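You operate a simulated robot arm through the tools that you are given. There is no shell and no other tool. Be economical: measure what you need, move in short steps, check, and stop when the job is done.

You run a simulated robot arm. Do the job below in one go: nothing can be reset, and whatever is moved stays where it is left.

JOB
Take the roller on the top of the sanding table and put it away on the top of the ply counter. Switch the small orange lever on. Open the wide yellow drawer, take the pale wood block from the inside of the wide yellow drawer and leave it on the top of the half-round form and shut the drawer again. Count the tall cups on the top of the paper-covered bench, then put as many of the black chair foots from the top of the paper-covered bench on the steam bench beside the boiler. Stack the tin labelled "Stain" from the top of the paper-covered bench on top of the tin that says "Oil". Take the pale tile on the top of the paper-covered bench and put it away on the top of the grey bench. Do these in any order. The small orange lever goes anticlockwise seen from above, to its stop.
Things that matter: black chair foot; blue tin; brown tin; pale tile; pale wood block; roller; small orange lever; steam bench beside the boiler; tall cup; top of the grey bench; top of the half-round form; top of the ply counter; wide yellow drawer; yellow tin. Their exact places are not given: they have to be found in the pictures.

The check looks at the end state, three seconds after you hand in, the way a careful person would. Anything else that was tipped, shoved, dropped, spilled or broken makes it a failure.

ROBOT AND FRAMES
A 6-joint arm with a two-finger gripper on a trunk, on a base that drives. Base frame: it is fixed to the floor where the robot stands at the start and does not move with it; the origin is under the middle of the robot, x ahead of it, y to its left, z up; the surface under the hand at the start is at about z = 88. Units: cm, degrees, N and s.
With the tool pointing down near the work surface it reaches from about 22 to 46 cm from the robot's upright axis, wherever it stands. Its first joint turns from -115.0 to 115.0 degrees. Places, roughly: black chair foot (4x4x3 cm) [-480, 340, 90]; blue tin, brown tin, yellow tin [-550, 350, 100]; pale tile (6x6x2 cm) [-500, 520, 90]; pale wood block (9x4x3 cm) [-640, -70, 80]; roller (9x4x11 cm) [50, 0, 90]; small orange lever [-520, 60, 90]; steam bench beside the boiler (15x58 cm) [-764, 662, 80]; tall cup [-575, 375, 100]; top of the grey bench [-190, 250, 80]; top of the half-round form (15x15 cm) [-508, 24, 98]; top of the ply counter [-830, 380, 90]; wide yellow drawer [-640, -70, 80]. Payload 2.1 kg.
Tool frame: the origin (TCP) lies between the finger pads and is the grasp point; the fingertips stand 2 cm ahead of it; z points along the fingers, y is the line along which they close. The gripper opens to 10 cm. The gripper's body begins 6.3 cm behind the TCP.
Orientation is told as [roll, pitch, yaw] about the base's x, y, z axes, in that order, counted from this pose: with the fingers straight down and closing along the base's y, the tool's x points along the base's -x, its y along +y and its z along -z.

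CONTROLS
- The arm moves only by the tool apply_moves. Its argument "deltas" is a list that holds one entry, the list of rows, each a list of 6 numbers: the shift along the base's x, y, z in units of 400 mm (1.0 is 400 mm), then the turn, a rotation vector about the base's x, y, z in units of 60 degrees (1.0 is 60 degrees). In form: [[[tx, ty, tz, rx, ry, rz], ...]]. A call has 1 to 12 rows; each row is the pose to reach, as a shift and turn from the pose commanded when the call began. "jaw" is the opening, from 0 (shut) to 1 (fully open), set as the call begins (left out, the last holds). A call with a number of a shift or a turn outside -1 to 1 is refused whole. A row lasts 0.2 s, in which the tool goes at most 5 cm and 8.6 degrees; a call with a longer step from one row to the next is refused whole, and so is a gripper value outside its range. Where a pose cannot be reached the arm comes as near as it can. A force on the tool above 40 N (or 10 N above the force at the start of the call, whichever is more), or a blocked arm, ends the call early, and 0.2 s more pass. The fingers move at their own pace (about 15.3 cm/s each) and stop on an object; they squeeze with about 23 N. The grip force told is the motor's: it shows also when the fingers shut on nothing. Time passes only in rows, and 0.2 s behind the last, so rows that repeat a pose let the fingers close. It gives the time, the measured TCP pose, the force on the tool (base axes), the opening and the grip force at its end, in the units of the frame above (readings bear some noise), with the torque about the TCP (base axes, N m) and any sound that the robot's microphone picked up.
- Cameras (640 x 400 px; columns grow to the right, rows downward): "scene" is now at [1.16, 12.71, 165.53]; the picture's right is [-0.18, -0.98, 0.00], its down [-0.83, 0.16, -0.54] and it looks along [0.53, -0.10, -0.84] (base axes); focal length 256 px, centre (320, 200). "wrist" rides on the gripper at [7, -1.9, -9.9] in the tool frame; the picture's right is [0.26, 0.97, 0.00], its down [-0.75, 0.20, -0.63] and it looks along [-0.61, 0.16, 0.78] (tool axes); focal length 230 px, centre (320, 200).
- capture(camera): a new picture of that camera. No time passes.
- lift_body(by): slides the trunk up (or, below 0, down) by that many cm; the arm and the scene camera ride with it, the base frame stays. It gives what a move gives, with no picture.
- steer(legs): drives the robot by 1 to 6 legs, each [ahead, turn to the left] in cm and degrees, along the robot's own axes; the way and the turn of a leg run together, so that a leg with both is an arc; at most 150 cm and 180 degrees a leg. The arm and the cameras ride along, it lands a little off, and it stops where it bumps. It gives what a move gives.
- aim_head(pan, tilt): turns the head with the scene camera to pan (to the left, within 155 degrees either way) and tilt (down, from -29 to 69), counted from straight ahead of the robot. It gives what a move gives.
- pixel_to_xyz(camera, pixels): there is no depth. For up to 12 entries [column, row, z] of the newest picture of that camera ("zoom" is the newest enlarged one), the place [x, y] in the base frame at which the ray of that pixel passes the height z, good to about 0.3 cm. No time passes.
- enlarge(camera, box): a new picture of the part [left, top, right, bottom] of that camera's present view, enlarged. No time passes.
- sign_off(): hands the job in; it is judged then, once.

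Keep the steps short. Do not move on a guess: measure, check each grasp and each placing, and mend mistakes. In all there are 145 turns and 172 pictures (those below and enlarged ones count). Leave the gripper open and the arm clear of the work at the hand-in unless told otherwise, and finish with a single line.

The tools are called after "Emit:" as name(argument=value, ...) on one line, values as JSON. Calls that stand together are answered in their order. apply_moves: Moves the arm, as the interface text tells. Its arguments: {"type":"object","properties":{"deltas":{"type":"array","items":{"type":"array","items":{"type":"array","items":{"type":"number"}}}},"jaw":{"type":"number"}},"required":["deltas"]} The other tools are called the same way: lift_body (by) slides the trunk up or down; steer (legs) drives the base; aim_head (pan, tilt) turns the head that bears the scene camera; capture (camera) takes a picture; pixel_to_xyz (camera, pixels) gives the place at which the rays of pixels pass given heights; enlarge (camera, box) takes an enlarged picture of a part of a camera's view; sign_off () hands the job in.

At the start:

```text
t: 0.0
eef_pos: [36.92, -10.38, 109.99]
ee_rot: [0.0, 0.0, -0.1]
contact_force: [0.3, 0.4, 1.0]
torque: [-0.02, 0.01, -0.02]
finger_gap: 9.99
grasp_force: 0.2
trunk travel left (down, up): [-87.5, 11.5]
robot x, y, heading: [-0.04, -0.18, -0.0]
head pan, tilt: [-10.6, 57.4]
```

scene: 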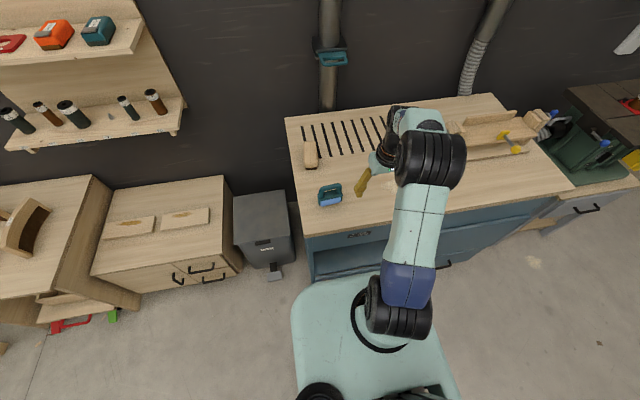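
wrist: 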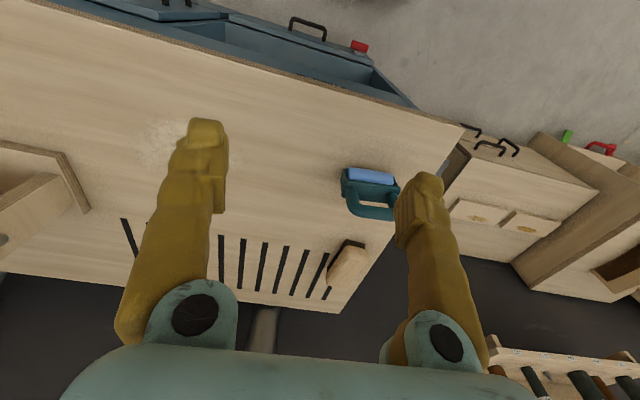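

The roller (blue with a teal frame) seems to be at scene pixel (330,195). I'll enlarge it and measure.

Emit:
enlarge(camera="scene", box=[280, 150, 400, 225])

Emit:
enlarge(camera="wrist", box=[300, 140, 444, 230])

Emit:
pixel_to_xyz(camera="scene", pixels=[[320, 206, 88], [342, 201, 88], [318, 186, 99], [340, 184, 99], [330, 195, 93]])

Emit:
pixel_to_xyz(camera="wrist", pixels=[[348, 170, 88], [395, 180, 88], [350, 210, 88], [395, 218, 88], [370, 175, 92]])

```text
5.33 times, centred on (340, 188) of scene
```

zoom: 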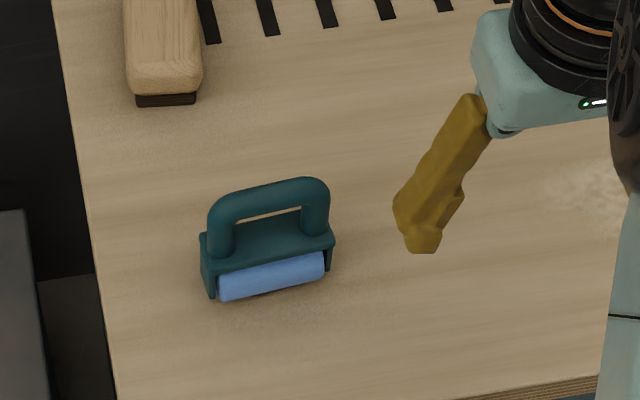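

```text
4.44 times, centred on (372, 185) of wrist
```

zoom: 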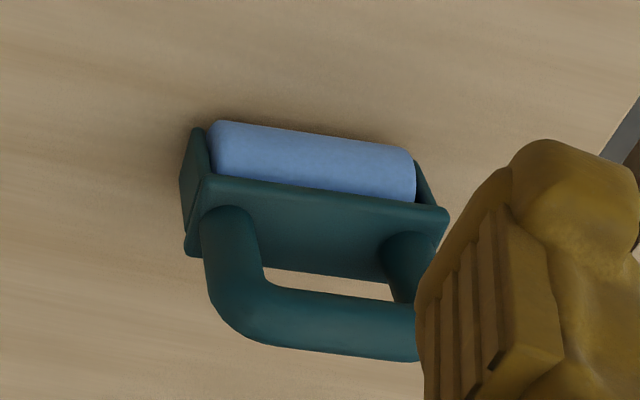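

```text
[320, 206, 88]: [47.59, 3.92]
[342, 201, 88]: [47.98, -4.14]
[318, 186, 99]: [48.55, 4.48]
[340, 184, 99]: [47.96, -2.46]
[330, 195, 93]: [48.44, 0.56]
```

```text
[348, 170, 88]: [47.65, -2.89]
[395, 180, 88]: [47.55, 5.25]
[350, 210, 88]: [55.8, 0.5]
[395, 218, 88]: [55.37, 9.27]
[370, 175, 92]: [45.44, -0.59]
```

I'll measure the handle axis at plausible heights.

Emit:
pixel_to_xyz(camera="scene", pixels=[[322.2, 191.5, 98], [338.5, 186.9, 98], [320.9, 204.9, 89], [340.9, 200.8, 89]])

Emit:
pixel_to_xyz(camera="wrist", pixels=[[356.6, 212, 98], [392, 217, 98], [349, 170, 90], [394, 178, 90]])

Emit:
aim_head(pan=0, tilt=50)

```text
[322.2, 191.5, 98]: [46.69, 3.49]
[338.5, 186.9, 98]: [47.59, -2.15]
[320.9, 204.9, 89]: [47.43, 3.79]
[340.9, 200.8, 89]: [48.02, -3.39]
```

```text
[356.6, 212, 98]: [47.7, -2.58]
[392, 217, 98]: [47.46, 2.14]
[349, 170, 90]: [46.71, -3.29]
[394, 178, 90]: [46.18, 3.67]
```

```text
t: 0.7
eef_pos: [37.02, -10.41, 110.11]
ee_rot: [0.0, 0.0, 0.1]
contact_force: [-0.2, -0.6, -0.5]
torque: [-0.01, 0.02, 0.01]
finger_gap: 9.98
grasp_force: 0.1
trunk travel left (down, up): [-87.5, 11.5]
robot x, y, heading: [-0.35, -0.43, 0.0]
head pan, tilt: [0.0, 50.0]
```

The bar centre is about (47.5, 0.3) at z≈98, with its axis along y within ~5°. That's just past reach, so I'll drive 5 cm ahead.

Emit:
steer(legs=[[5, 0]])

Emit:
capture(camera="scene")

```text
t: 1.6
eef_pos: [41.06, -10.36, 110.44]
ee_rot: [-0.1, -0.7, 0.0]
contact_force: [-0.7, -0.1, 0.3]
torque: [0.03, 0.04, 0.02]
finger_gap: 9.99
grasp_force: 0.0
trunk travel left (down, up): [-87.5, 11.5]
robot x, y, heading: [5.12, -0.16, -0.2]
head pan, tilt: [0.0, 50.0]
```

```text
167 pictures are left
```

scene: 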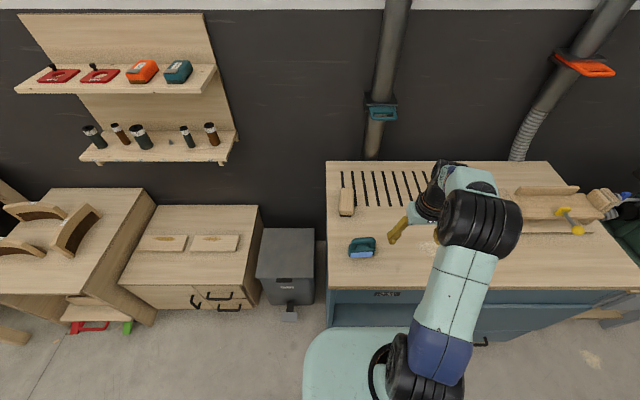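

Now I'll turn the tool by about −85° and move over the handle, staying high.

Emit:
apply_moves(deltas=[[[0.0, 0.03, 0, 0, 0.012, -0.13], [0.0, 0.06, 0, 0, 0.012, -0.26], [0, 0.1, 0, 0, 0.012, -0.39], [0, 0.14, 0, 0, 0.012, -0.52], [0.0, 0.18, 0, 0, 0.012, -0.65], [0.0, 0.22, 0, 0, 0.012, -0.78], [0.0, 0.26, 0, 0, 0.012, -0.91]]], jaw=0.6)

Emit:
apply_moves(deltas=[[[0.03, 0, 0, 0, 0, -0.13], [0.06, 0, 0, 0, 0, -0.26], [0.1, 0, 0, 0, 0, -0.39], [0.14, 0.0, 0, 0, 0, -0.507], [0.16, 0.0, 0, 0, 0, -0.507]]])

Emit:
capture(camera="wrist")

Emit:
enlarge(camera="scene", box=[320, 180, 480, 280])

```text
t: 3.2
eef_pos: [41.65, 0.09, 110.07]
ee_rot: [-0.4, 0.3, -54.8]
contact_force: [-0.3, -0.2, 0.0]
torque: [0.02, -0.01, 0.01]
finger_gap: 6.01
grasp_force: 0.0
trunk travel left (down, up): [-87.5, 11.5]
robot x, y, heading: [4.89, -0.04, -0.1]
head pan, tilt: [0.0, 50.0]
```

```text
t: 4.5
eef_pos: [48.13, -0.05, 110.23]
ee_rot: [-0.3, 0.3, -85.2]
contact_force: [-0.9, -0.2, 0.6]
torque: [-0.02, -0.03, 0.0]
finger_gap: 6.01
grasp_force: 0.0
trunk travel left (down, up): [-87.5, 11.5]
robot x, y, heading: [5.41, -0.01, 0.1]
head pan, tilt: [0.0, 50.0]
```

```text
166 pictures are left
```

wrist: 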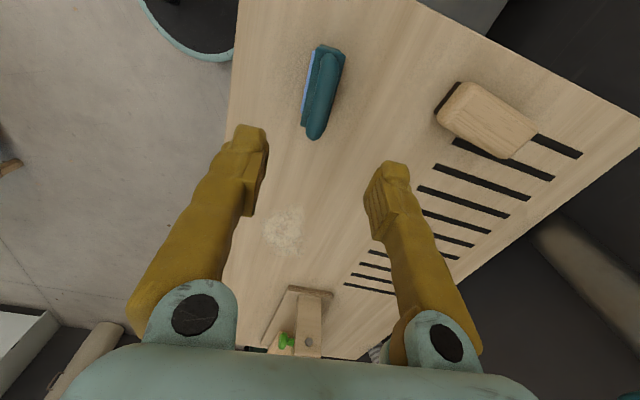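

```text
4.00 times, centred on (400, 230) of scene
```

zoom: 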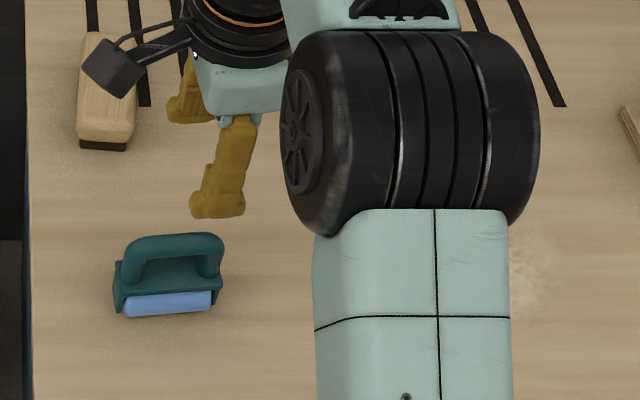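

Emit:
pixel_to_xyz(camera="wrist", pixels=[[330, 60, 98], [317, 130, 98], [330, 60, 97], [317, 130, 97]])

Emit:
pixel_to_xyz(camera="zoom", pixels=[[135, 248, 98], [215, 242, 98], [128, 310, 89], [212, 300, 89]])

Emit:
enlarge(camera="wrist", box=[240, 30, 400, 130])

```text
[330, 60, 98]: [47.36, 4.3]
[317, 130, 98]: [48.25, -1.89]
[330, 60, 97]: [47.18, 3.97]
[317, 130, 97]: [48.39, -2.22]
```

```text
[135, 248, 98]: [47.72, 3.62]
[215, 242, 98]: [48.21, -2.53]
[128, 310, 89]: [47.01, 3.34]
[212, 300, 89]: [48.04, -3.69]
```

```text
4.00 times, centred on (320, 80) of wrist
```

zoom: 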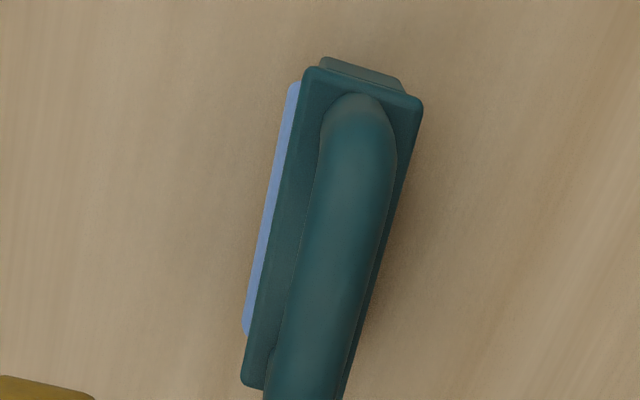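

The bar centre is (47.8, 0.7). I'll descend to TCP z=97, trim the yaw slightly, then close.

Emit:
apply_moves(deltas=[[[-0.004, 0.018, -0.08, 0, 0, 0.04], [-0.004, 0.018, -0.16, 0, 0, 0.04], [-0.004, 0.018, -0.24, 0, 0, 0.04], [-0.004, 0.018, -0.29, 0, 0, 0.04], [-0.004, 0.018, -0.325, 0, 0, 0.04]]])

Emit:
capture(camera="wrist")

Emit:
enlarge(camera="scene", box=[320, 180, 480, 280])

```text
t: 5.7
eef_pos: [47.85, 0.84, 97.16]
ee_rot: [-0.3, 0.4, -82.5]
contact_force: [1.2, 0.2, -1.2]
torque: [0.0, -0.02, 0.04]
finger_gap: 6.02
grasp_force: 0.1
trunk travel left (down, up): [-87.5, 11.5]
robot x, y, heading: [4.87, 0.35, 0.2]
head pan, tilt: [0.0, 50.0]
```

```text
163 pictures are left
```

wrist: 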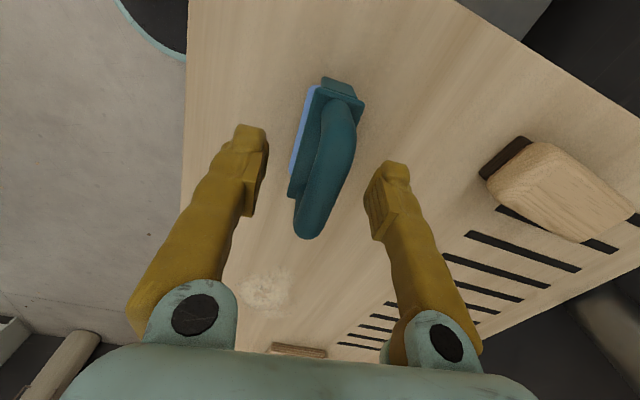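

```text
4.00 times, centred on (400, 230) of scene
```

zoom: 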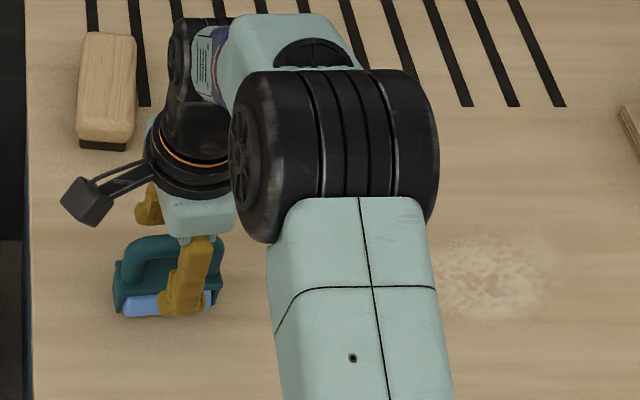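

The fingers straddle the bar. I'll shift 0.6 cm along it toward its middle, then close.

Emit:
apply_moves(deltas=[[[0, 0.015, 0, 0, 0, 0]]])

Emit:
apply_moves(deltas=[[[0, 0, 0, 0, 0, 0], [0, 0, 0, 0, 0, 0], [0, 0, 0, 0, 0, 0]]], jaw=0)

Emit:
apply_moves(deltas=[[[0, 0, 0.05, 0, 0, 0], [0, 0, 0.12, 0, 0, 0], [0, 0, 0.22, 0, 0, 0], [0, 0, 0.32, 0, 0, 0]]])

Emit:
capture(camera="wrist")

Emit:
capture(camera="scene")

```text
t: 6.0
eef_pos: [47.86, 1.31, 97.11]
ee_rot: [-0.4, 0.3, -82.6]
contact_force: [-0.4, 0.8, 0.9]
torque: [0.0, -0.01, 0.03]
finger_gap: 5.99
grasp_force: 0.0
trunk travel left (down, up): [-87.5, 11.5]
robot x, y, heading: [4.73, 0.0, 0.1]
head pan, tilt: [0.0, 50.0]
```

```text
t: 6.8
eef_pos: [47.86, 1.42, 97.23]
ee_rot: [-0.4, 0.4, -82.5]
contact_force: [-0.1, 0.1, -0.7]
torque: [0.04, 0.03, -0.01]
finger_gap: 0.95
grasp_force: 23.5
trunk travel left (down, up): [-87.5, 11.5]
robot x, y, heading: [4.89, 0.18, 0.0]
head pan, tilt: [0.0, 50.0]
```

```text
t: 7.8
eef_pos: [47.93, 1.29, 109.99]
ee_rot: [-0.2, 0.3, -82.6]
contact_force: [0.8, 0.0, -1.6]
torque: [0.02, -0.02, -0.02]
finger_gap: 0.93
grasp_force: 22.8
trunk travel left (down, up): [-87.5, 11.5]
robot x, y, heading: [4.91, -0.14, 0.2]
head pan, tilt: [0.0, 50.0]
```

```text
161 pictures are left
```

wrist: 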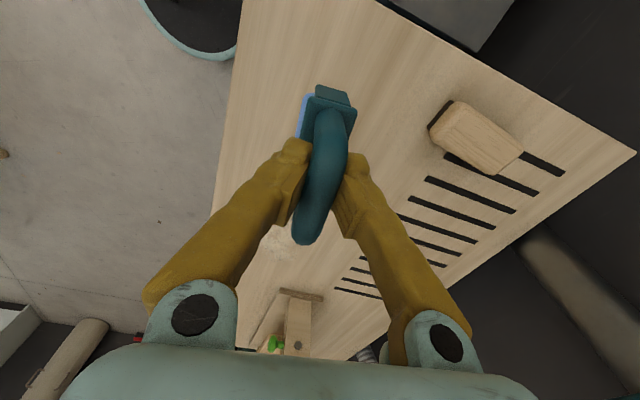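

```text
160 pictures are left
```

scene: 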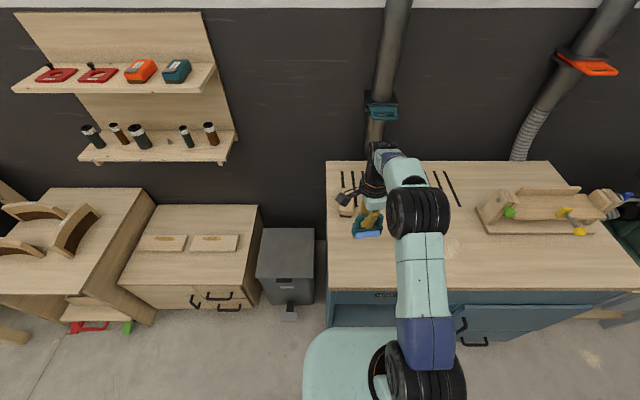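

The roller is held (gap 0.93). I'll raise and tuck the arm, back off, and look around with the head.

Emit:
apply_moves(deltas=[[[0, 0, 0.1, 0, 0, 0], [-0.1, 0, 0.12, 0, 0, 0], [-0.2, 0, 0.12, 0, 0, 0], [-0.3, 0, 0.12, 0, 0, 0], [-0.4, 0, 0.12, 0, 0, 0], [-0.48, 0, 0.12, 0, 0, 0]]])

Emit:
steer(legs=[[-60, 0], [0, 180]])

Emit:
aim_head(pan=0, tilt=15)

Emit:
capture(camera="scene")

Emit:
aim_head(pan=-70, tilt=15)

Emit:
capture(camera="scene")

Emit:
aim_head(pan=60, tilt=15)

Emit:
capture(camera="scene")

```text
t: 9.2
eef_pos: [28.5, 1.21, 114.71]
ee_rot: [-0.2, 0.3, -82.6]
contact_force: [-0.2, -0.1, -1.6]
torque: [0.01, 0.01, 0.01]
finger_gap: 0.91
grasp_force: 23.2
trunk travel left (down, up): [-87.5, 11.5]
robot x, y, heading: [5.2, -0.01, 0.1]
head pan, tilt: [0.0, 50.0]
```

```text
t: 20.0
eef_pos: [-78.47, -1.59, 114.88]
ee_rot: [-0.3, 0.2, 97.7]
contact_force: [1.3, 0.0, -3.4]
torque: [-0.01, -0.01, 0.01]
finger_gap: 0.89
grasp_force: 22.9
trunk travel left (down, up): [-87.5, 11.5]
robot x, y, heading: [-55.04, -0.2, -179.8]
head pan, tilt: [0.0, 50.0]
```

```text
t: 21.0
eef_pos: [-78.59, -1.77, 114.79]
ee_rot: [-0.4, 0.4, 97.7]
contact_force: [0.3, 0.7, -1.8]
torque: [0.0, -0.01, 0.0]
finger_gap: 0.89
grasp_force: 22.9
trunk travel left (down, up): [-87.5, 11.5]
robot x, y, heading: [-54.86, -0.28, -180.0]
head pan, tilt: [0.0, 15.0]
```

```text
159 pictures are left
```

scene: 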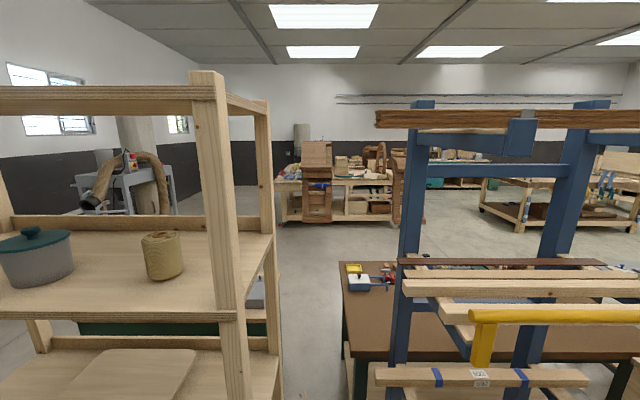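

```text
t: 22.4
eef_pos: [-78.52, -1.64, 114.76]
ee_rot: [-0.4, 0.3, 97.7]
contact_force: [-0.2, -0.2, -1.4]
torque: [0.0, -0.04, 0.0]
finger_gap: 0.83
grasp_force: 22.2
trunk travel left (down, up): [-87.5, 11.5]
robot x, y, heading: [-54.7, -0.33, -179.6]
head pan, tilt: [-70.0, 15.0]
```

```text
158 pictures are left
```

scene: 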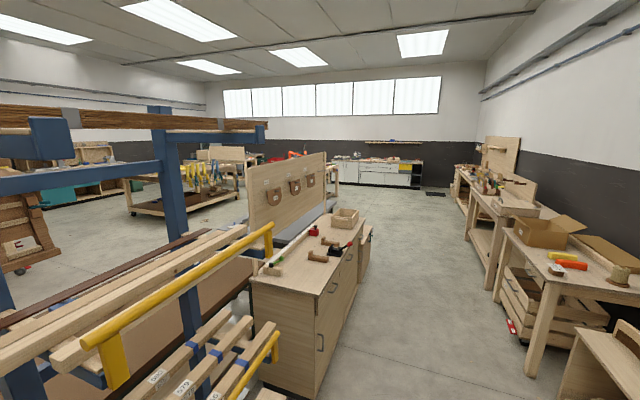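

```text
t: 24.5
eef_pos: [-78.5, -1.64, 114.79]
ee_rot: [-0.4, 0.3, 97.7]
contact_force: [0.1, 1.2, -1.5]
torque: [-0.01, -0.02, 0.01]
finger_gap: 0.87
grasp_force: 22.9
trunk travel left (down, up): [-87.5, 11.5]
robot x, y, heading: [-55.13, -0.47, -179.7]
head pan, tilt: [60.0, 15.0]
```

```text
157 pictures are left
```

scene: 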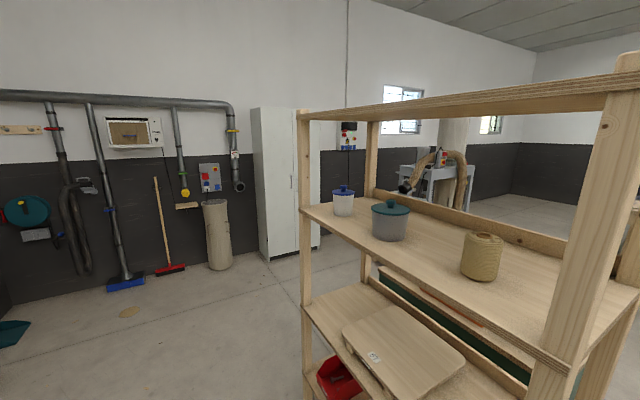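

I see an aisle straight ahead between the shelf and the blue lumber rack. I'll measure the floor there.

Emit:
aim_head(pan=0, tilt=45)

Emit:
capture(camera="scene")

Emit:
aim_head(pan=-70, tilt=40)

Emit:
capture(camera="scene")

```text
t: 25.8
eef_pos: [-78.53, -1.82, 114.82]
ee_rot: [-0.3, 0.3, 97.6]
contact_force: [-0.1, 0.3, -1.3]
torque: [-0.02, -0.01, -0.01]
finger_gap: 0.87
grasp_force: 23.5
trunk travel left (down, up): [-87.5, 11.5]
robot x, y, heading: [-54.83, -0.17, -179.5]
head pan, tilt: [0.0, 45.0]
```

```text
156 pictures are left
```

scene: 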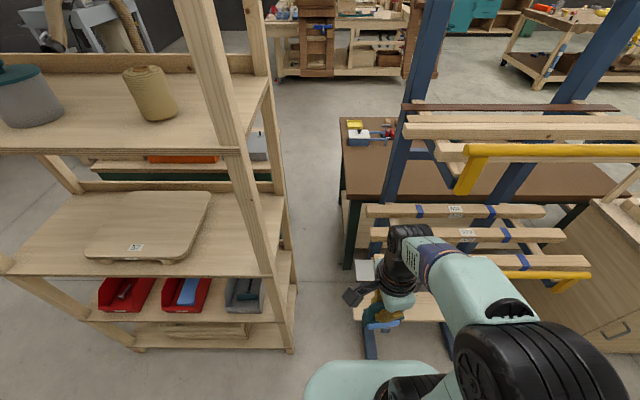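

```text
t: 27.2
eef_pos: [-78.61, -1.75, 114.79]
ee_rot: [-0.5, 0.2, 97.7]
contact_force: [-0.1, -0.2, -3.1]
torque: [-0.02, 0.01, 0.04]
finger_gap: 0.84
grasp_force: 22.7
trunk travel left (down, up): [-87.5, 11.5]
robot x, y, heading: [-54.74, -0.39, -179.5]
head pan, tilt: [-70.0, 40.0]
```

```text
155 pictures are left
```

scene: 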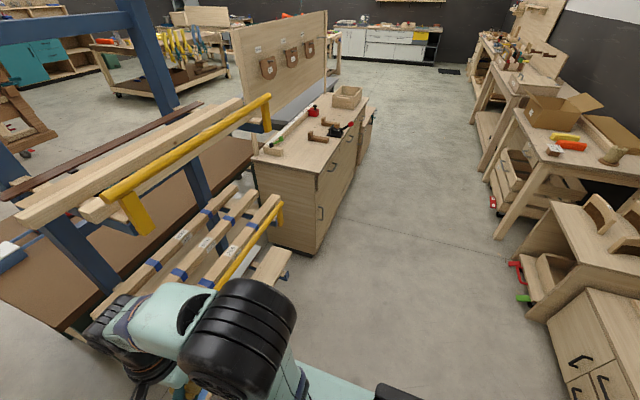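

The aisle ahead is too narrow, but the one along +y is wide. I'll measure its floor points.

Emit:
pixel_to_xyz(camera="scene", pixels=[[312, 258, 0], [360, 160, 0], [495, 238, 0], [530, 315, 0], [570, 395, 0], [478, 155, 0], [365, 60, 0], [435, 65, 0], [222, 75, 0], [337, 55, 0], [118, 97, 0], [280, 120, 75]])

```text
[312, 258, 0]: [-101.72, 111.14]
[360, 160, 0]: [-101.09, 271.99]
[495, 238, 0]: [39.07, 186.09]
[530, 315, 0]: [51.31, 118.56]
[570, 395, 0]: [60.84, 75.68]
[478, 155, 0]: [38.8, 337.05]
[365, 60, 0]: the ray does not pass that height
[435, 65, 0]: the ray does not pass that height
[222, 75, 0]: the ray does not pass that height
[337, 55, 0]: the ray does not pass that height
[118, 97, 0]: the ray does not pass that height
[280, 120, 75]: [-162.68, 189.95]
```

Emit:
steer(legs=[[-22, 0], [0, -90], [150, 0], [150, 0]])

Emit:
aim_head(pan=90, tilt=25)

Emit:
capture(camera="scene")

Emit:
aim_head(pan=20, tilt=25)

Emit:
capture(camera="scene")

```text
t: 46.8
eef_pos: [-47.03, 324.09, 114.81]
ee_rot: [-0.3, 0.4, 10.3]
contact_force: [0.0, 0.1, -1.8]
torque: [-0.02, 0.02, -0.01]
finger_gap: 0.78
grasp_force: 22.8
trunk travel left (down, up): [-87.5, 11.5]
robot x, y, heading: [-44.69, 300.79, 92.8]
head pan, tilt: [-70.0, 40.0]
```

```text
t: 49.3
eef_pos: [-46.87, 324.07, 114.77]
ee_rot: [-0.3, 0.3, 10.2]
contact_force: [0.0, 0.0, -1.5]
torque: [-0.01, 0.04, 0.02]
finger_gap: 0.76
grasp_force: 22.8
trunk travel left (down, up): [-87.5, 11.5]
robot x, y, heading: [-44.64, 300.07, 93.0]
head pan, tilt: [90.0, 25.0]
```

```text
154 pictures are left
```

scene: 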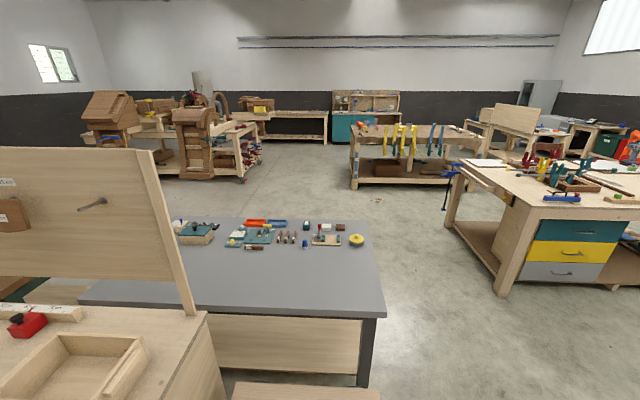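

```text
t: 50.7
eef_pos: [-46.91, 324.09, 114.82]
ee_rot: [-0.3, 0.3, 10.2]
contact_force: [0.3, 0.1, -2.3]
torque: [0.01, 0.04, 0.03]
finger_gap: 0.77
grasp_force: 22.8
trunk travel left (down, up): [-87.5, 11.5]
robot x, y, heading: [-44.79, 299.95, 92.8]
head pan, tilt: [20.0, 25.0]
```

```text
153 pictures are left
```

scene: 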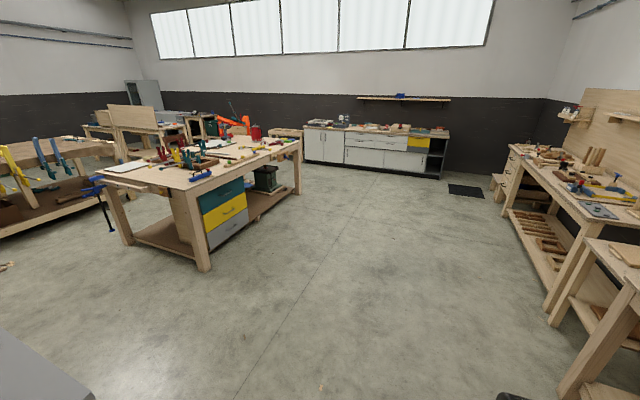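

I'll look west again and measure the floor gap.

Emit:
aim_head(pan=80, tilt=30)

Emit:
capture(camera="scene")

Emit:
pixel_to_xyz(camera="scene", pixels=[[385, 280, 80], [385, 240, 80], [360, 185, 80], [140, 190, 80], [320, 200, 0], [320, 240, 0], [440, 230, 0], [420, 160, 0], [350, 350, 0]])

```text
t: 52.0
eef_pos: [-47.07, 324.08, 114.8]
ee_rot: [-0.3, 0.4, 10.2]
contact_force: [0.2, -0.1, -1.8]
torque: [0.03, 0.03, -0.02]
finger_gap: 0.74
grasp_force: 22.7
trunk travel left (down, up): [-87.5, 11.5]
robot x, y, heading: [-44.67, 300.94, 92.7]
head pan, tilt: [80.0, 30.0]
```

```text
152 pictures are left
```

scene: 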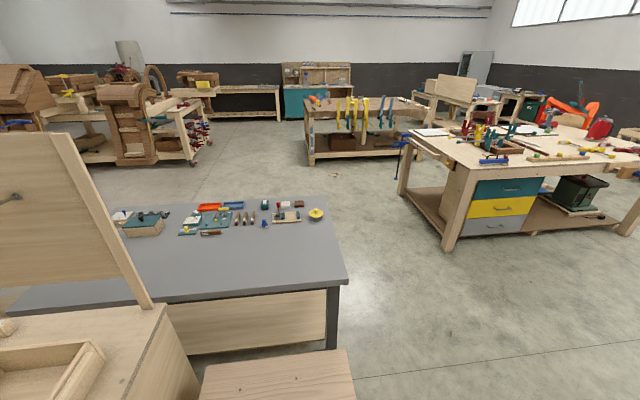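

```text
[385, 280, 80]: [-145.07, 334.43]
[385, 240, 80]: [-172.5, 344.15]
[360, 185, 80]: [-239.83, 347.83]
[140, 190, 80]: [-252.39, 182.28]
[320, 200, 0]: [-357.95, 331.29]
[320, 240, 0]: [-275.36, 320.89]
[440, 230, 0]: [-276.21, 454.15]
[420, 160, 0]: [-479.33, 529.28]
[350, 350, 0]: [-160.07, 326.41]
```

The lane runs at y≈375 between the grey bench and the drawer bench. I'll drive there and west.

Emit:
steer(legs=[[77, 0], [0, 87], [150, 0], [130, 0]])

Emit:
aim_head(pan=0, tilt=25)

Emit:
capture(camera="scene")

```text
t: 72.8
eef_pos: [-352.23, 370.91, 114.78]
ee_rot: [-0.3, 0.3, 97.7]
contact_force: [0.1, 0.2, -2.1]
torque: [-0.01, -0.02, -0.03]
finger_gap: 0.68
grasp_force: 23.0
trunk travel left (down, up): [-87.5, 11.5]
robot x, y, heading: [-328.69, 372.41, -179.8]
head pan, tilt: [80.0, 30.0]
```

```text
t: 74.4
eef_pos: [-352.29, 370.84, 114.82]
ee_rot: [-0.5, 0.3, 97.6]
contact_force: [-0.2, 0.9, -2.2]
torque: [-0.01, -0.01, 0.0]
finger_gap: 0.66
grasp_force: 22.4
trunk travel left (down, up): [-87.5, 11.5]
robot x, y, heading: [-328.55, 372.19, -179.5]
head pan, tilt: [0.0, 25.0]
```

```text
151 pictures are left
```

scene: 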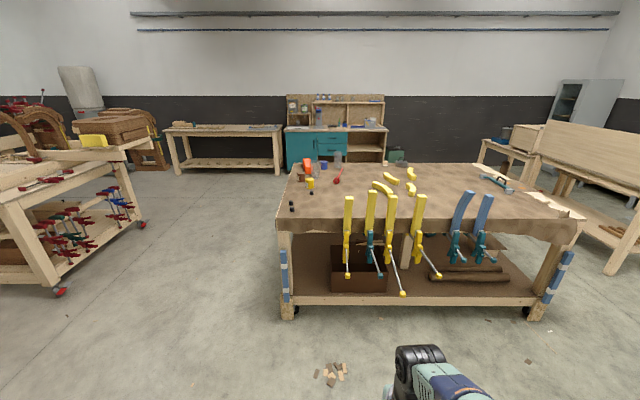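

The paper-covered bench is ahead. The gripper gap is creeping down, so I'll check the roller in the wrist view and take a closer look at the bench top.

Emit:
capture(camera="wrist")

Emit:
enlarge(camera="scene", box=[270, 140, 430, 240])

Emit:
enlarge(camera="scene", box=[270, 80, 430, 180])

```text
150 pictures are left
```

wrist: 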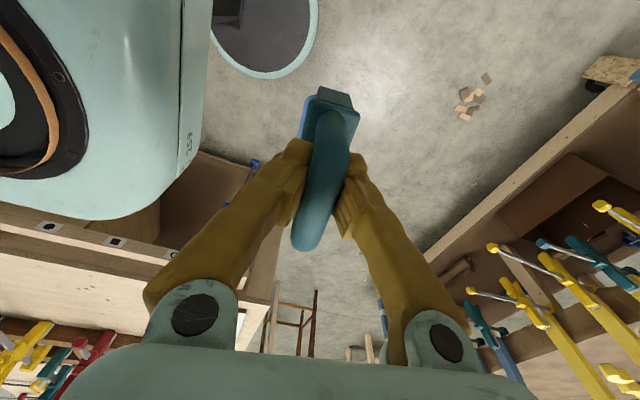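

```text
4.00 times, centred on (350, 190) of scene
```

zoom: 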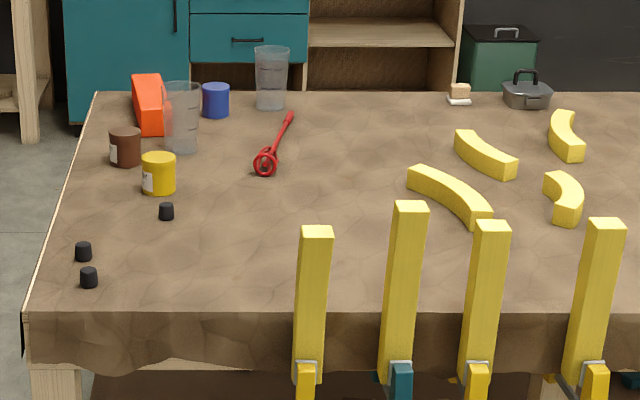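

```text
4.00 times, centred on (350, 130) of scene
```

zoom: 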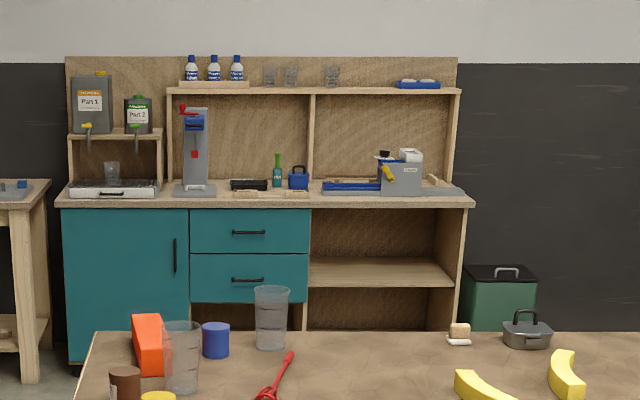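

Two tall cups, three chair feet and three tins are visible, and the counter with the teal doors is behind. I'll measure floor points for the lane to the left of the bench.

Emit:
pixel_to_xyz(camera="scene", pixels=[[60, 293, 0], [143, 226, 0], [288, 315, 0], [284, 172, 0], [180, 176, 0], [305, 128, 90], [385, 130, 90], [280, 220, 88], [300, 165, 88], [545, 315, 0], [577, 235, 0]])

```text
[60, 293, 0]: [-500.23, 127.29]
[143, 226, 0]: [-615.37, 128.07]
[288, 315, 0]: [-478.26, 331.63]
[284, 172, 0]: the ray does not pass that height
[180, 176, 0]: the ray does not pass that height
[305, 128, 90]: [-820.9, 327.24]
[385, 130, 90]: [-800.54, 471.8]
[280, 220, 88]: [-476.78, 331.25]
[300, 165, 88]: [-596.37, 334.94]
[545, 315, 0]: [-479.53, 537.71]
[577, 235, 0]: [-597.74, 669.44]
```

Emit:
steer(legs=[[0, 56], [150, 0], [0, -56], [150, 0], [130, 0]])

Emit:
aim_head(pan=-30, tilt=25)

Emit:
capture(camera="scene")

```text
t: 100.0
eef_pos: [-712.39, 225.84, 114.77]
ee_rot: [-0.3, 0.3, 100.6]
contact_force: [0.8, 0.0, -2.4]
torque: [-0.03, -0.05, 0.0]
finger_gap: 0.62
grasp_force: 23.2
trunk travel left (down, up): [-87.5, 11.5]
robot x, y, heading: [-689.23, 228.13, -176.8]
head pan, tilt: [0.0, 25.0]
```

```text
t: 100.9
eef_pos: [-712.47, 225.85, 114.72]
ee_rot: [-0.4, 0.4, 100.5]
contact_force: [-0.5, 0.2, -1.3]
torque: [-0.02, -0.03, -0.02]
finger_gap: 0.62
grasp_force: 22.8
trunk travel left (down, up): [-87.5, 11.5]
robot x, y, heading: [-688.93, 228.32, -176.9]
head pan, tilt: [-30.0, 25.0]
```

```text
147 pictures are left
```

scene: 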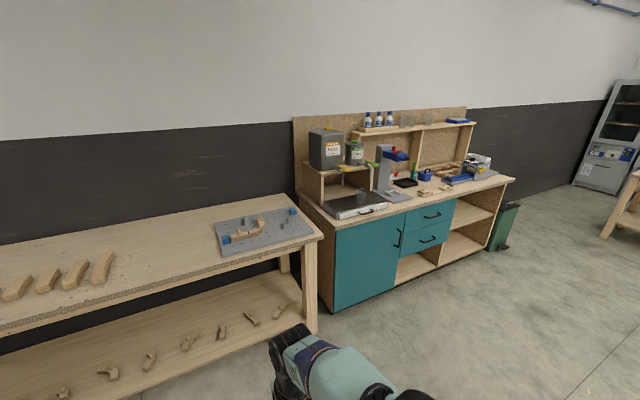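

Emit:
enlarge(camera="scene", box=[320, 130, 528, 260])

Emit:
pixel_to_xyz(camera="scene", pixels=[[335, 312, 0], [487, 250, 0], [335, 225, 90], [512, 180, 90], [445, 190, 90], [435, 196, 90], [428, 182, 90], [320, 330, 0]])

```text
3.08 times, centred on (424, 195) of scene
```

zoom: 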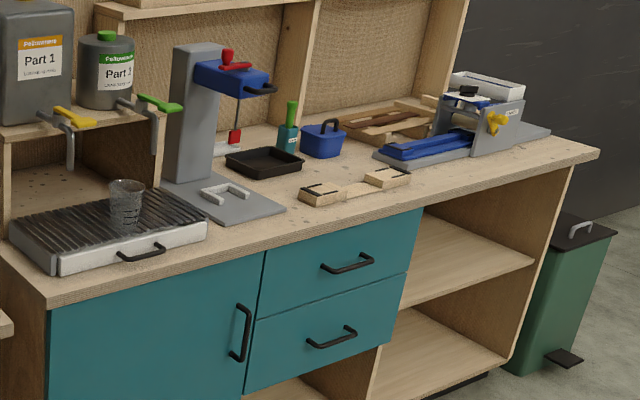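

```text
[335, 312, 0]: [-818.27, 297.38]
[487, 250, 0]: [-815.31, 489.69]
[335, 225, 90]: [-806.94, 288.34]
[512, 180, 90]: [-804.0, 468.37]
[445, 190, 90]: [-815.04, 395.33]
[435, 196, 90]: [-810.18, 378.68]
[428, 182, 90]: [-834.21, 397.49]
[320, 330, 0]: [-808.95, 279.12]
```

Free space on the counter is near its right front. I'll drive over there first.

Emit:
steer(legs=[[0, -93], [150, 0], [45, 0], [0, 90]])

Emit:
aim_head(pan=0, tilt=35)

Emit:
capture(camera="scene")

```text
t: 118.5
eef_pos: [-712.59, 422.03, 114.78]
ee_rot: [-0.5, 0.4, 99.0]
contact_force: [-0.6, 0.6, -1.5]
torque: [-0.04, 0.0, -0.03]
finger_gap: 0.59
grasp_force: 22.8
trunk travel left (down, up): [-87.5, 11.5]
robot x, y, heading: [-689.28, 423.69, -178.3]
head pan, tilt: [-30.0, 25.0]
```

```text
t: 119.5
eef_pos: [-712.55, 422.09, 114.76]
ee_rot: [-0.5, 0.4, 99.0]
contact_force: [0.0, 0.0, -2.0]
torque: [-0.01, 0.0, -0.01]
finger_gap: 0.6
grasp_force: 23.1
trunk travel left (down, up): [-87.5, 11.5]
robot x, y, heading: [-689.23, 423.71, -178.8]
head pan, tilt: [0.0, 35.0]
```

```text
145 pictures are left
```

scene: 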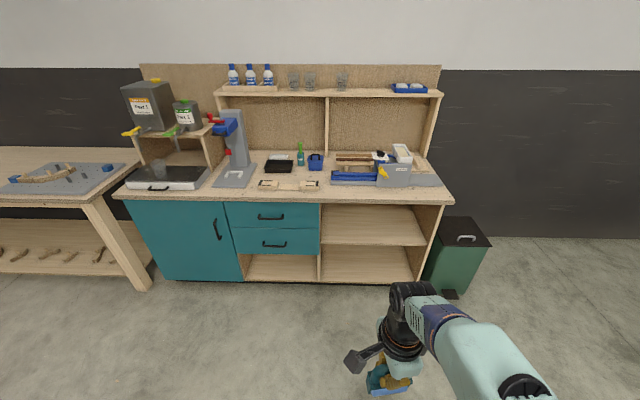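

Emit:
enlarge(camera="scene", box=[240, 130, 464, 270])

Emit:
pixel_to_xyz(camera="scene", pixels=[[454, 199, 88], [454, 199, 90], [117, 196, 90], [322, 200, 90], [320, 185, 90], [331, 184, 90], [340, 192, 90], [420, 186, 90], [375, 192, 90], [243, 282, 0], [410, 282, 0]])

```text
2.86 times, centred on (352, 200) of scene
```

zoom: 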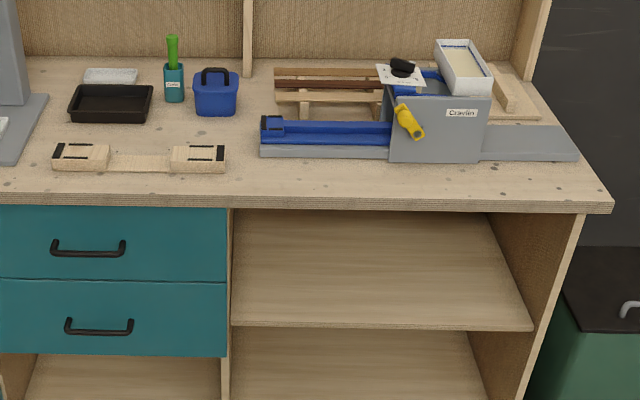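

```text
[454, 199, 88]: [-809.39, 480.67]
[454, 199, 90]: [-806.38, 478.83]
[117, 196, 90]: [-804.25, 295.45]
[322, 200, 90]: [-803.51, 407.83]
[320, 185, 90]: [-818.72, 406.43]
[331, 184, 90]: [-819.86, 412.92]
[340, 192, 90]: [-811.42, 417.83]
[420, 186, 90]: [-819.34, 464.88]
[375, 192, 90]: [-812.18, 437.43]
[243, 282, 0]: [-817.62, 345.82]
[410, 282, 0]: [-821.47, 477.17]
```

The strip in front of the grey cutter is free (x −819…−804). I'll drive 79 cm ahead, then look from above.

Emit:
steer(legs=[[79, 0]])

Emit:
aim_head(pan=-10, tilt=55)

Emit:
capture(camera="scene")

Emit:
capture(camera="wrist")

```text
t: 123.6
eef_pos: [-788.93, 419.83, 114.73]
ee_rot: [-0.4, 0.3, 99.2]
contact_force: [0.6, 1.3, -1.0]
torque: [-0.01, 0.03, -0.04]
finger_gap: 0.61
grasp_force: 22.9
trunk travel left (down, up): [-87.5, 11.5]
robot x, y, heading: [-765.17, 421.27, -178.2]
head pan, tilt: [0.0, 35.0]
```

```text
t: 124.5
eef_pos: [-789.0, 419.75, 114.78]
ee_rot: [-0.4, 0.4, 99.2]
contact_force: [0.0, -0.1, -1.6]
torque: [-0.04, -0.02, 0.01]
finger_gap: 0.6
grasp_force: 23.2
trunk travel left (down, up): [-87.5, 11.5]
robot x, y, heading: [-765.17, 421.71, -178.1]
head pan, tilt: [-10.0, 55.0]
```

```text
143 pictures are left
```

scene: 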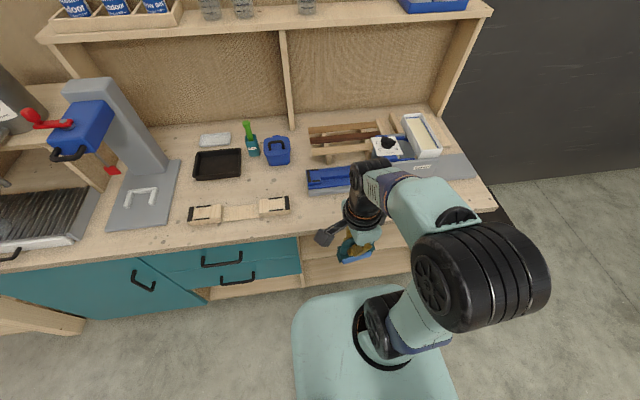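

```text
142 pictures are left
```

wrist: 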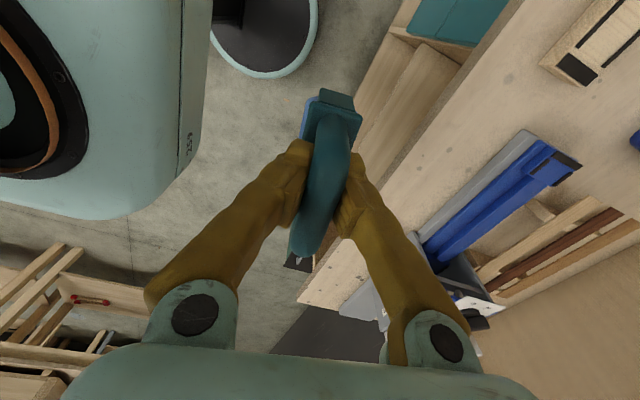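

Emit:
pixel_to_xyz(camera="scene", pixels=[[290, 213, 88], [290, 213, 90], [240, 243, 88], [240, 243, 90], [307, 192, 88], [307, 192, 90], [300, 225, 90]])

Emit:
pixel_to_xyz(camera="wrist", pixels=[[541, 64, 88], [541, 64, 90], [448, 110, 88], [448, 110, 90], [521, 132, 88], [521, 132, 90]])

```text
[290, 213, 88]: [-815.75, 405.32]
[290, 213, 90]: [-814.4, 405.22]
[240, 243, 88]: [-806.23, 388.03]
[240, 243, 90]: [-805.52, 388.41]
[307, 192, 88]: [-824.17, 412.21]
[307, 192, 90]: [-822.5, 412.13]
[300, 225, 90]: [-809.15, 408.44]
```

```text
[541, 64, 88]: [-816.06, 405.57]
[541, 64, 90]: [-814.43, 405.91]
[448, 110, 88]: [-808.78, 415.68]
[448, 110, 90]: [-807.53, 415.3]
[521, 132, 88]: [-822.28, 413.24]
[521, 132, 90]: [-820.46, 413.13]
```

I'll drive 5 cm further, then move over the spot at (−813, 426) with a −9° turn.

Emit:
steer(legs=[[5, 0]])

Emit:
apply_moves(deltas=[[[-0.1, 0.05, 0, 0, 0, -0.08], [-0.2, 0.1, 0, 0, 0, -0.15], [-0.3, 0.14, 0, 0, 0, -0.15], [-0.4, 0.155, 0, 0, 0, -0.15], [-0.49, 0.155, 0, 0, 0, -0.15], [-0.49, 0.155, -0.1, 0, 0, -0.15]]])

Emit:
capture(camera="wrist")

Emit:
capture(camera="scene")

```text
t: 125.4
eef_pos: [-792.67, 419.59, 115.02]
ee_rot: [0.2, 0.3, 99.3]
contact_force: [1.1, -0.2, -2.5]
torque: [-0.02, 0.03, 0.0]
finger_gap: 0.6
grasp_force: 22.9
trunk travel left (down, up): [-87.5, 11.5]
robot x, y, heading: [-770.55, 421.37, -178.3]
head pan, tilt: [-10.0, 55.0]
```

```text
t: 126.8
eef_pos: [-813.35, 425.76, 110.97]
ee_rot: [-0.4, 0.4, 90.3]
contact_force: [0.2, -0.5, -1.3]
torque: [0.01, -0.02, 0.0]
finger_gap: 0.59
grasp_force: 23.3
trunk travel left (down, up): [-87.5, 11.5]
robot x, y, heading: [-770.29, 421.78, -178.1]
head pan, tilt: [-10.0, 55.0]
```

```text
141 pictures are left
```

wrist: 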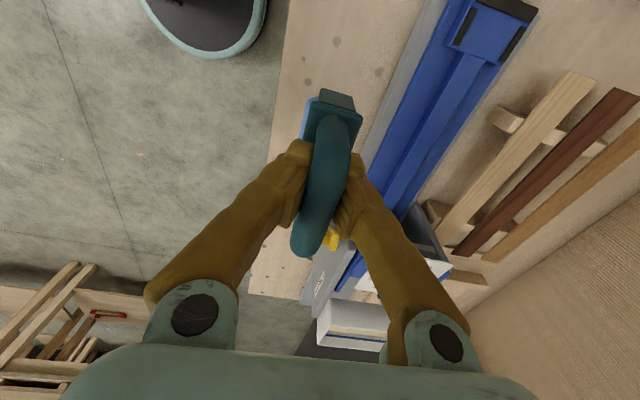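

```text
140 pictures are left
```

scene: 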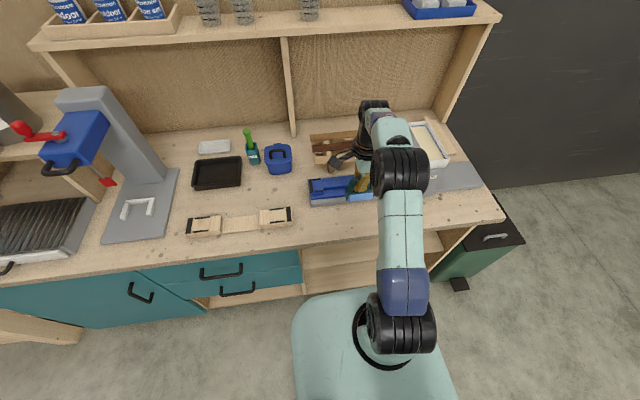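

It's above the free strip. I'll shift 0.8 cm toward the edge and descend to z≈100.6.

Emit:
apply_moves(deltas=[[[0.02, 0, -0.08, 0, 0, 0], [0.02, 0, -0.16, 0, 0, 0], [0.02, 0, -0.22, 0, 0, 0], [0.02, 0, -0.26, 0, 0, 0]]])

Emit:
enlarge(camera="scene", box=[290, 150, 450, 250])

Emit:
capture(camera="wrist")

```text
t: 127.8
eef_pos: [-812.37, 425.7, 100.43]
ee_rot: [-0.3, 0.3, 90.3]
contact_force: [0.1, 0.0, -1.6]
torque: [-0.03, 0.01, 0.0]
finger_gap: 0.62
grasp_force: 23.3
trunk travel left (down, up): [-87.5, 11.5]
robot x, y, heading: [-770.26, 421.58, -178.0]
head pan, tilt: [-10.0, 55.0]
```

```text
4.00 times, centred on (370, 200) of scene
```

zoom: 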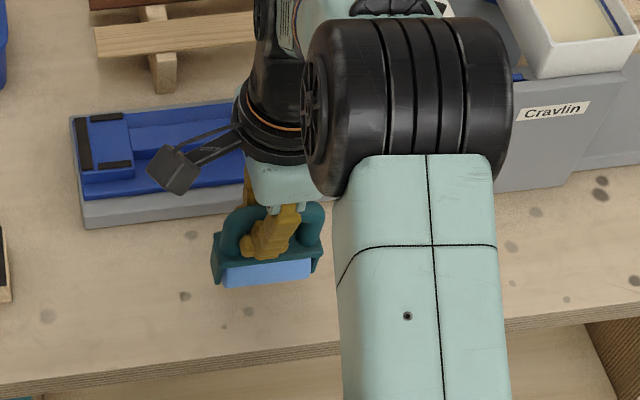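

```text
138 pictures are left
```

wrist: 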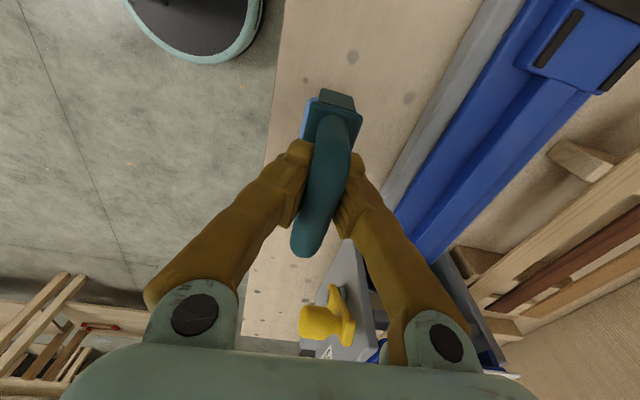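

All clear. I'll lower in small steps watching for contact.

Emit:
apply_moves(deltas=[[[0, 0, -0.015, 0, 0, 0], [0, 0, -0.03, 0, 0, 0]]])

Emit:
apply_moves(deltas=[[[0, 0, -0.01, 0, 0, 0], [0, 0, -0.02, 0, 0, 0]]])

Emit:
enlarge(camera="scene", box=[290, 150, 450, 250])

```text
t: 128.4
eef_pos: [-812.55, 425.63, 99.19]
ee_rot: [-0.3, 0.3, 90.2]
contact_force: [-0.1, 0.1, -1.9]
torque: [0.02, -0.03, -0.02]
finger_gap: 0.58
grasp_force: 23.1
trunk travel left (down, up): [-87.5, 11.5]
robot x, y, heading: [-770.59, 421.54, -178.1]
head pan, tilt: [-10.0, 55.0]
```

```text
t: 129.0
eef_pos: [-812.45, 425.74, 98.51]
ee_rot: [-0.2, 0.3, 90.3]
contact_force: [-0.6, -0.6, -2.3]
torque: [-0.07, -0.03, -0.02]
finger_gap: 0.61
grasp_force: 23.2
trunk travel left (down, up): [-87.5, 11.5]
robot x, y, heading: [-770.44, 421.54, -177.9]
head pan, tilt: [-10.0, 55.0]
```

```text
4.00 times, centred on (370, 200) of scene
```

zoom: 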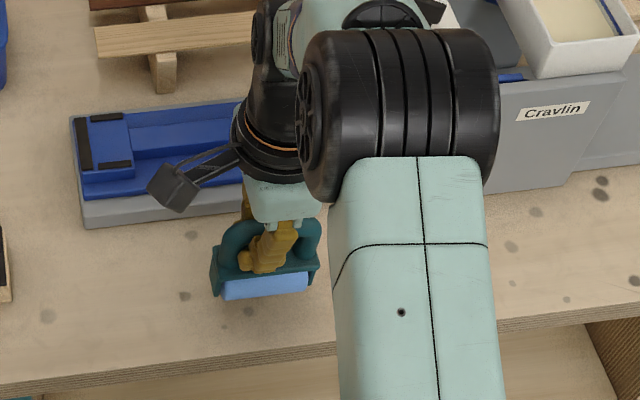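

Emit:
apply_moves(deltas=[[[0, 0, -0.005, 0, 0, 0], [0, 0, -0.01, 0, 0, 0]]])

Emit:
apply_moves(deltas=[[[0, 0, -0.005, 0, 0, 0], [0, 0, -0.01, 0, 0, 0]]])

Emit:
apply_moves(deltas=[[[0, 0, -0.005, 0, 0, 0], [0, 0, -0.01, 0, 0, 0]]])

```text
t: 129.6
eef_pos: [-812.48, 425.74, 97.95]
ee_rot: [-0.3, 0.3, 90.3]
contact_force: [-0.3, 0.4, -1.5]
torque: [-0.02, 0.02, -0.01]
finger_gap: 0.6
grasp_force: 22.6
trunk travel left (down, up): [-87.5, 11.5]
robot x, y, heading: [-770.56, 421.77, -177.9]
head pan, tilt: [-10.0, 55.0]
```

```text
t: 130.2
eef_pos: [-812.4, 425.76, 97.66]
ee_rot: [-0.3, 0.3, 90.2]
contact_force: [-0.1, 1.3, -2.6]
torque: [-0.05, 0.01, -0.01]
finger_gap: 0.6
grasp_force: 22.8
trunk travel left (down, up): [-87.5, 11.5]
robot x, y, heading: [-770.17, 421.27, -178.3]
head pan, tilt: [-10.0, 55.0]
```

```text
t: 130.8
eef_pos: [-812.42, 425.83, 97.2]
ee_rot: [-0.3, 0.3, 90.3]
contact_force: [-0.1, 0.6, -1.9]
torque: [-0.03, 0.0, -0.01]
finger_gap: 0.62
grasp_force: 23.0
trunk travel left (down, up): [-87.5, 11.5]
robot x, y, heading: [-770.35, 421.72, -177.9]
head pan, tilt: [-10.0, 55.0]
```

Emit:
apply_moves(deltas=[[[0, 0, -0.005, 0, 0, 0], [0, 0, -0.01, 0, 0, 0]]])

Emit:
apply_moves(deltas=[[[0, 0, -0.005, 0, 0, 0], [0, 0, -0.01, 0, 0, 0]]])

Emit:
enlarge(camera="scene", box=[290, 150, 450, 250])

```text
t: 131.4
eef_pos: [-812.37, 425.8, 96.84]
ee_rot: [-0.1, 0.3, 90.2]
contact_force: [-0.5, 1.2, -1.4]
torque: [-0.04, -0.01, 0.01]
finger_gap: 0.61
grasp_force: 22.9
trunk travel left (down, up): [-87.5, 11.5]
robot x, y, heading: [-770.34, 421.29, -178.1]
head pan, tilt: [-10.0, 55.0]
```

```text
t: 132.0
eef_pos: [-812.42, 425.73, 96.36]
ee_rot: [-0.4, 0.3, 90.2]
contact_force: [0.5, -0.1, -1.0]
torque: [-0.03, -0.04, 0.0]
finger_gap: 0.62
grasp_force: 23.1
trunk travel left (down, up): [-87.5, 11.5]
robot x, y, heading: [-770.21, 421.45, -178.1]
head pan, tilt: [-10.0, 55.0]
```

```text
4.00 times, centred on (370, 200) of scene
```

zoom: 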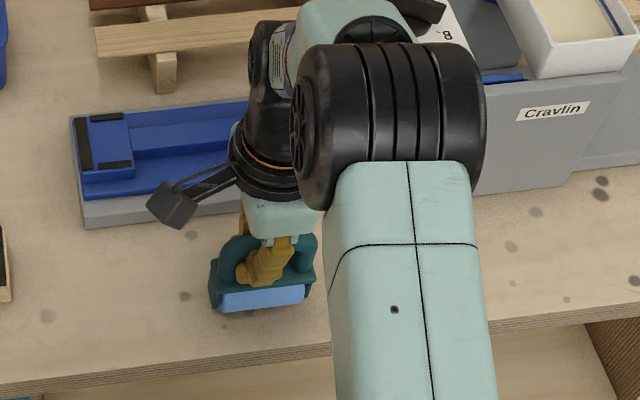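

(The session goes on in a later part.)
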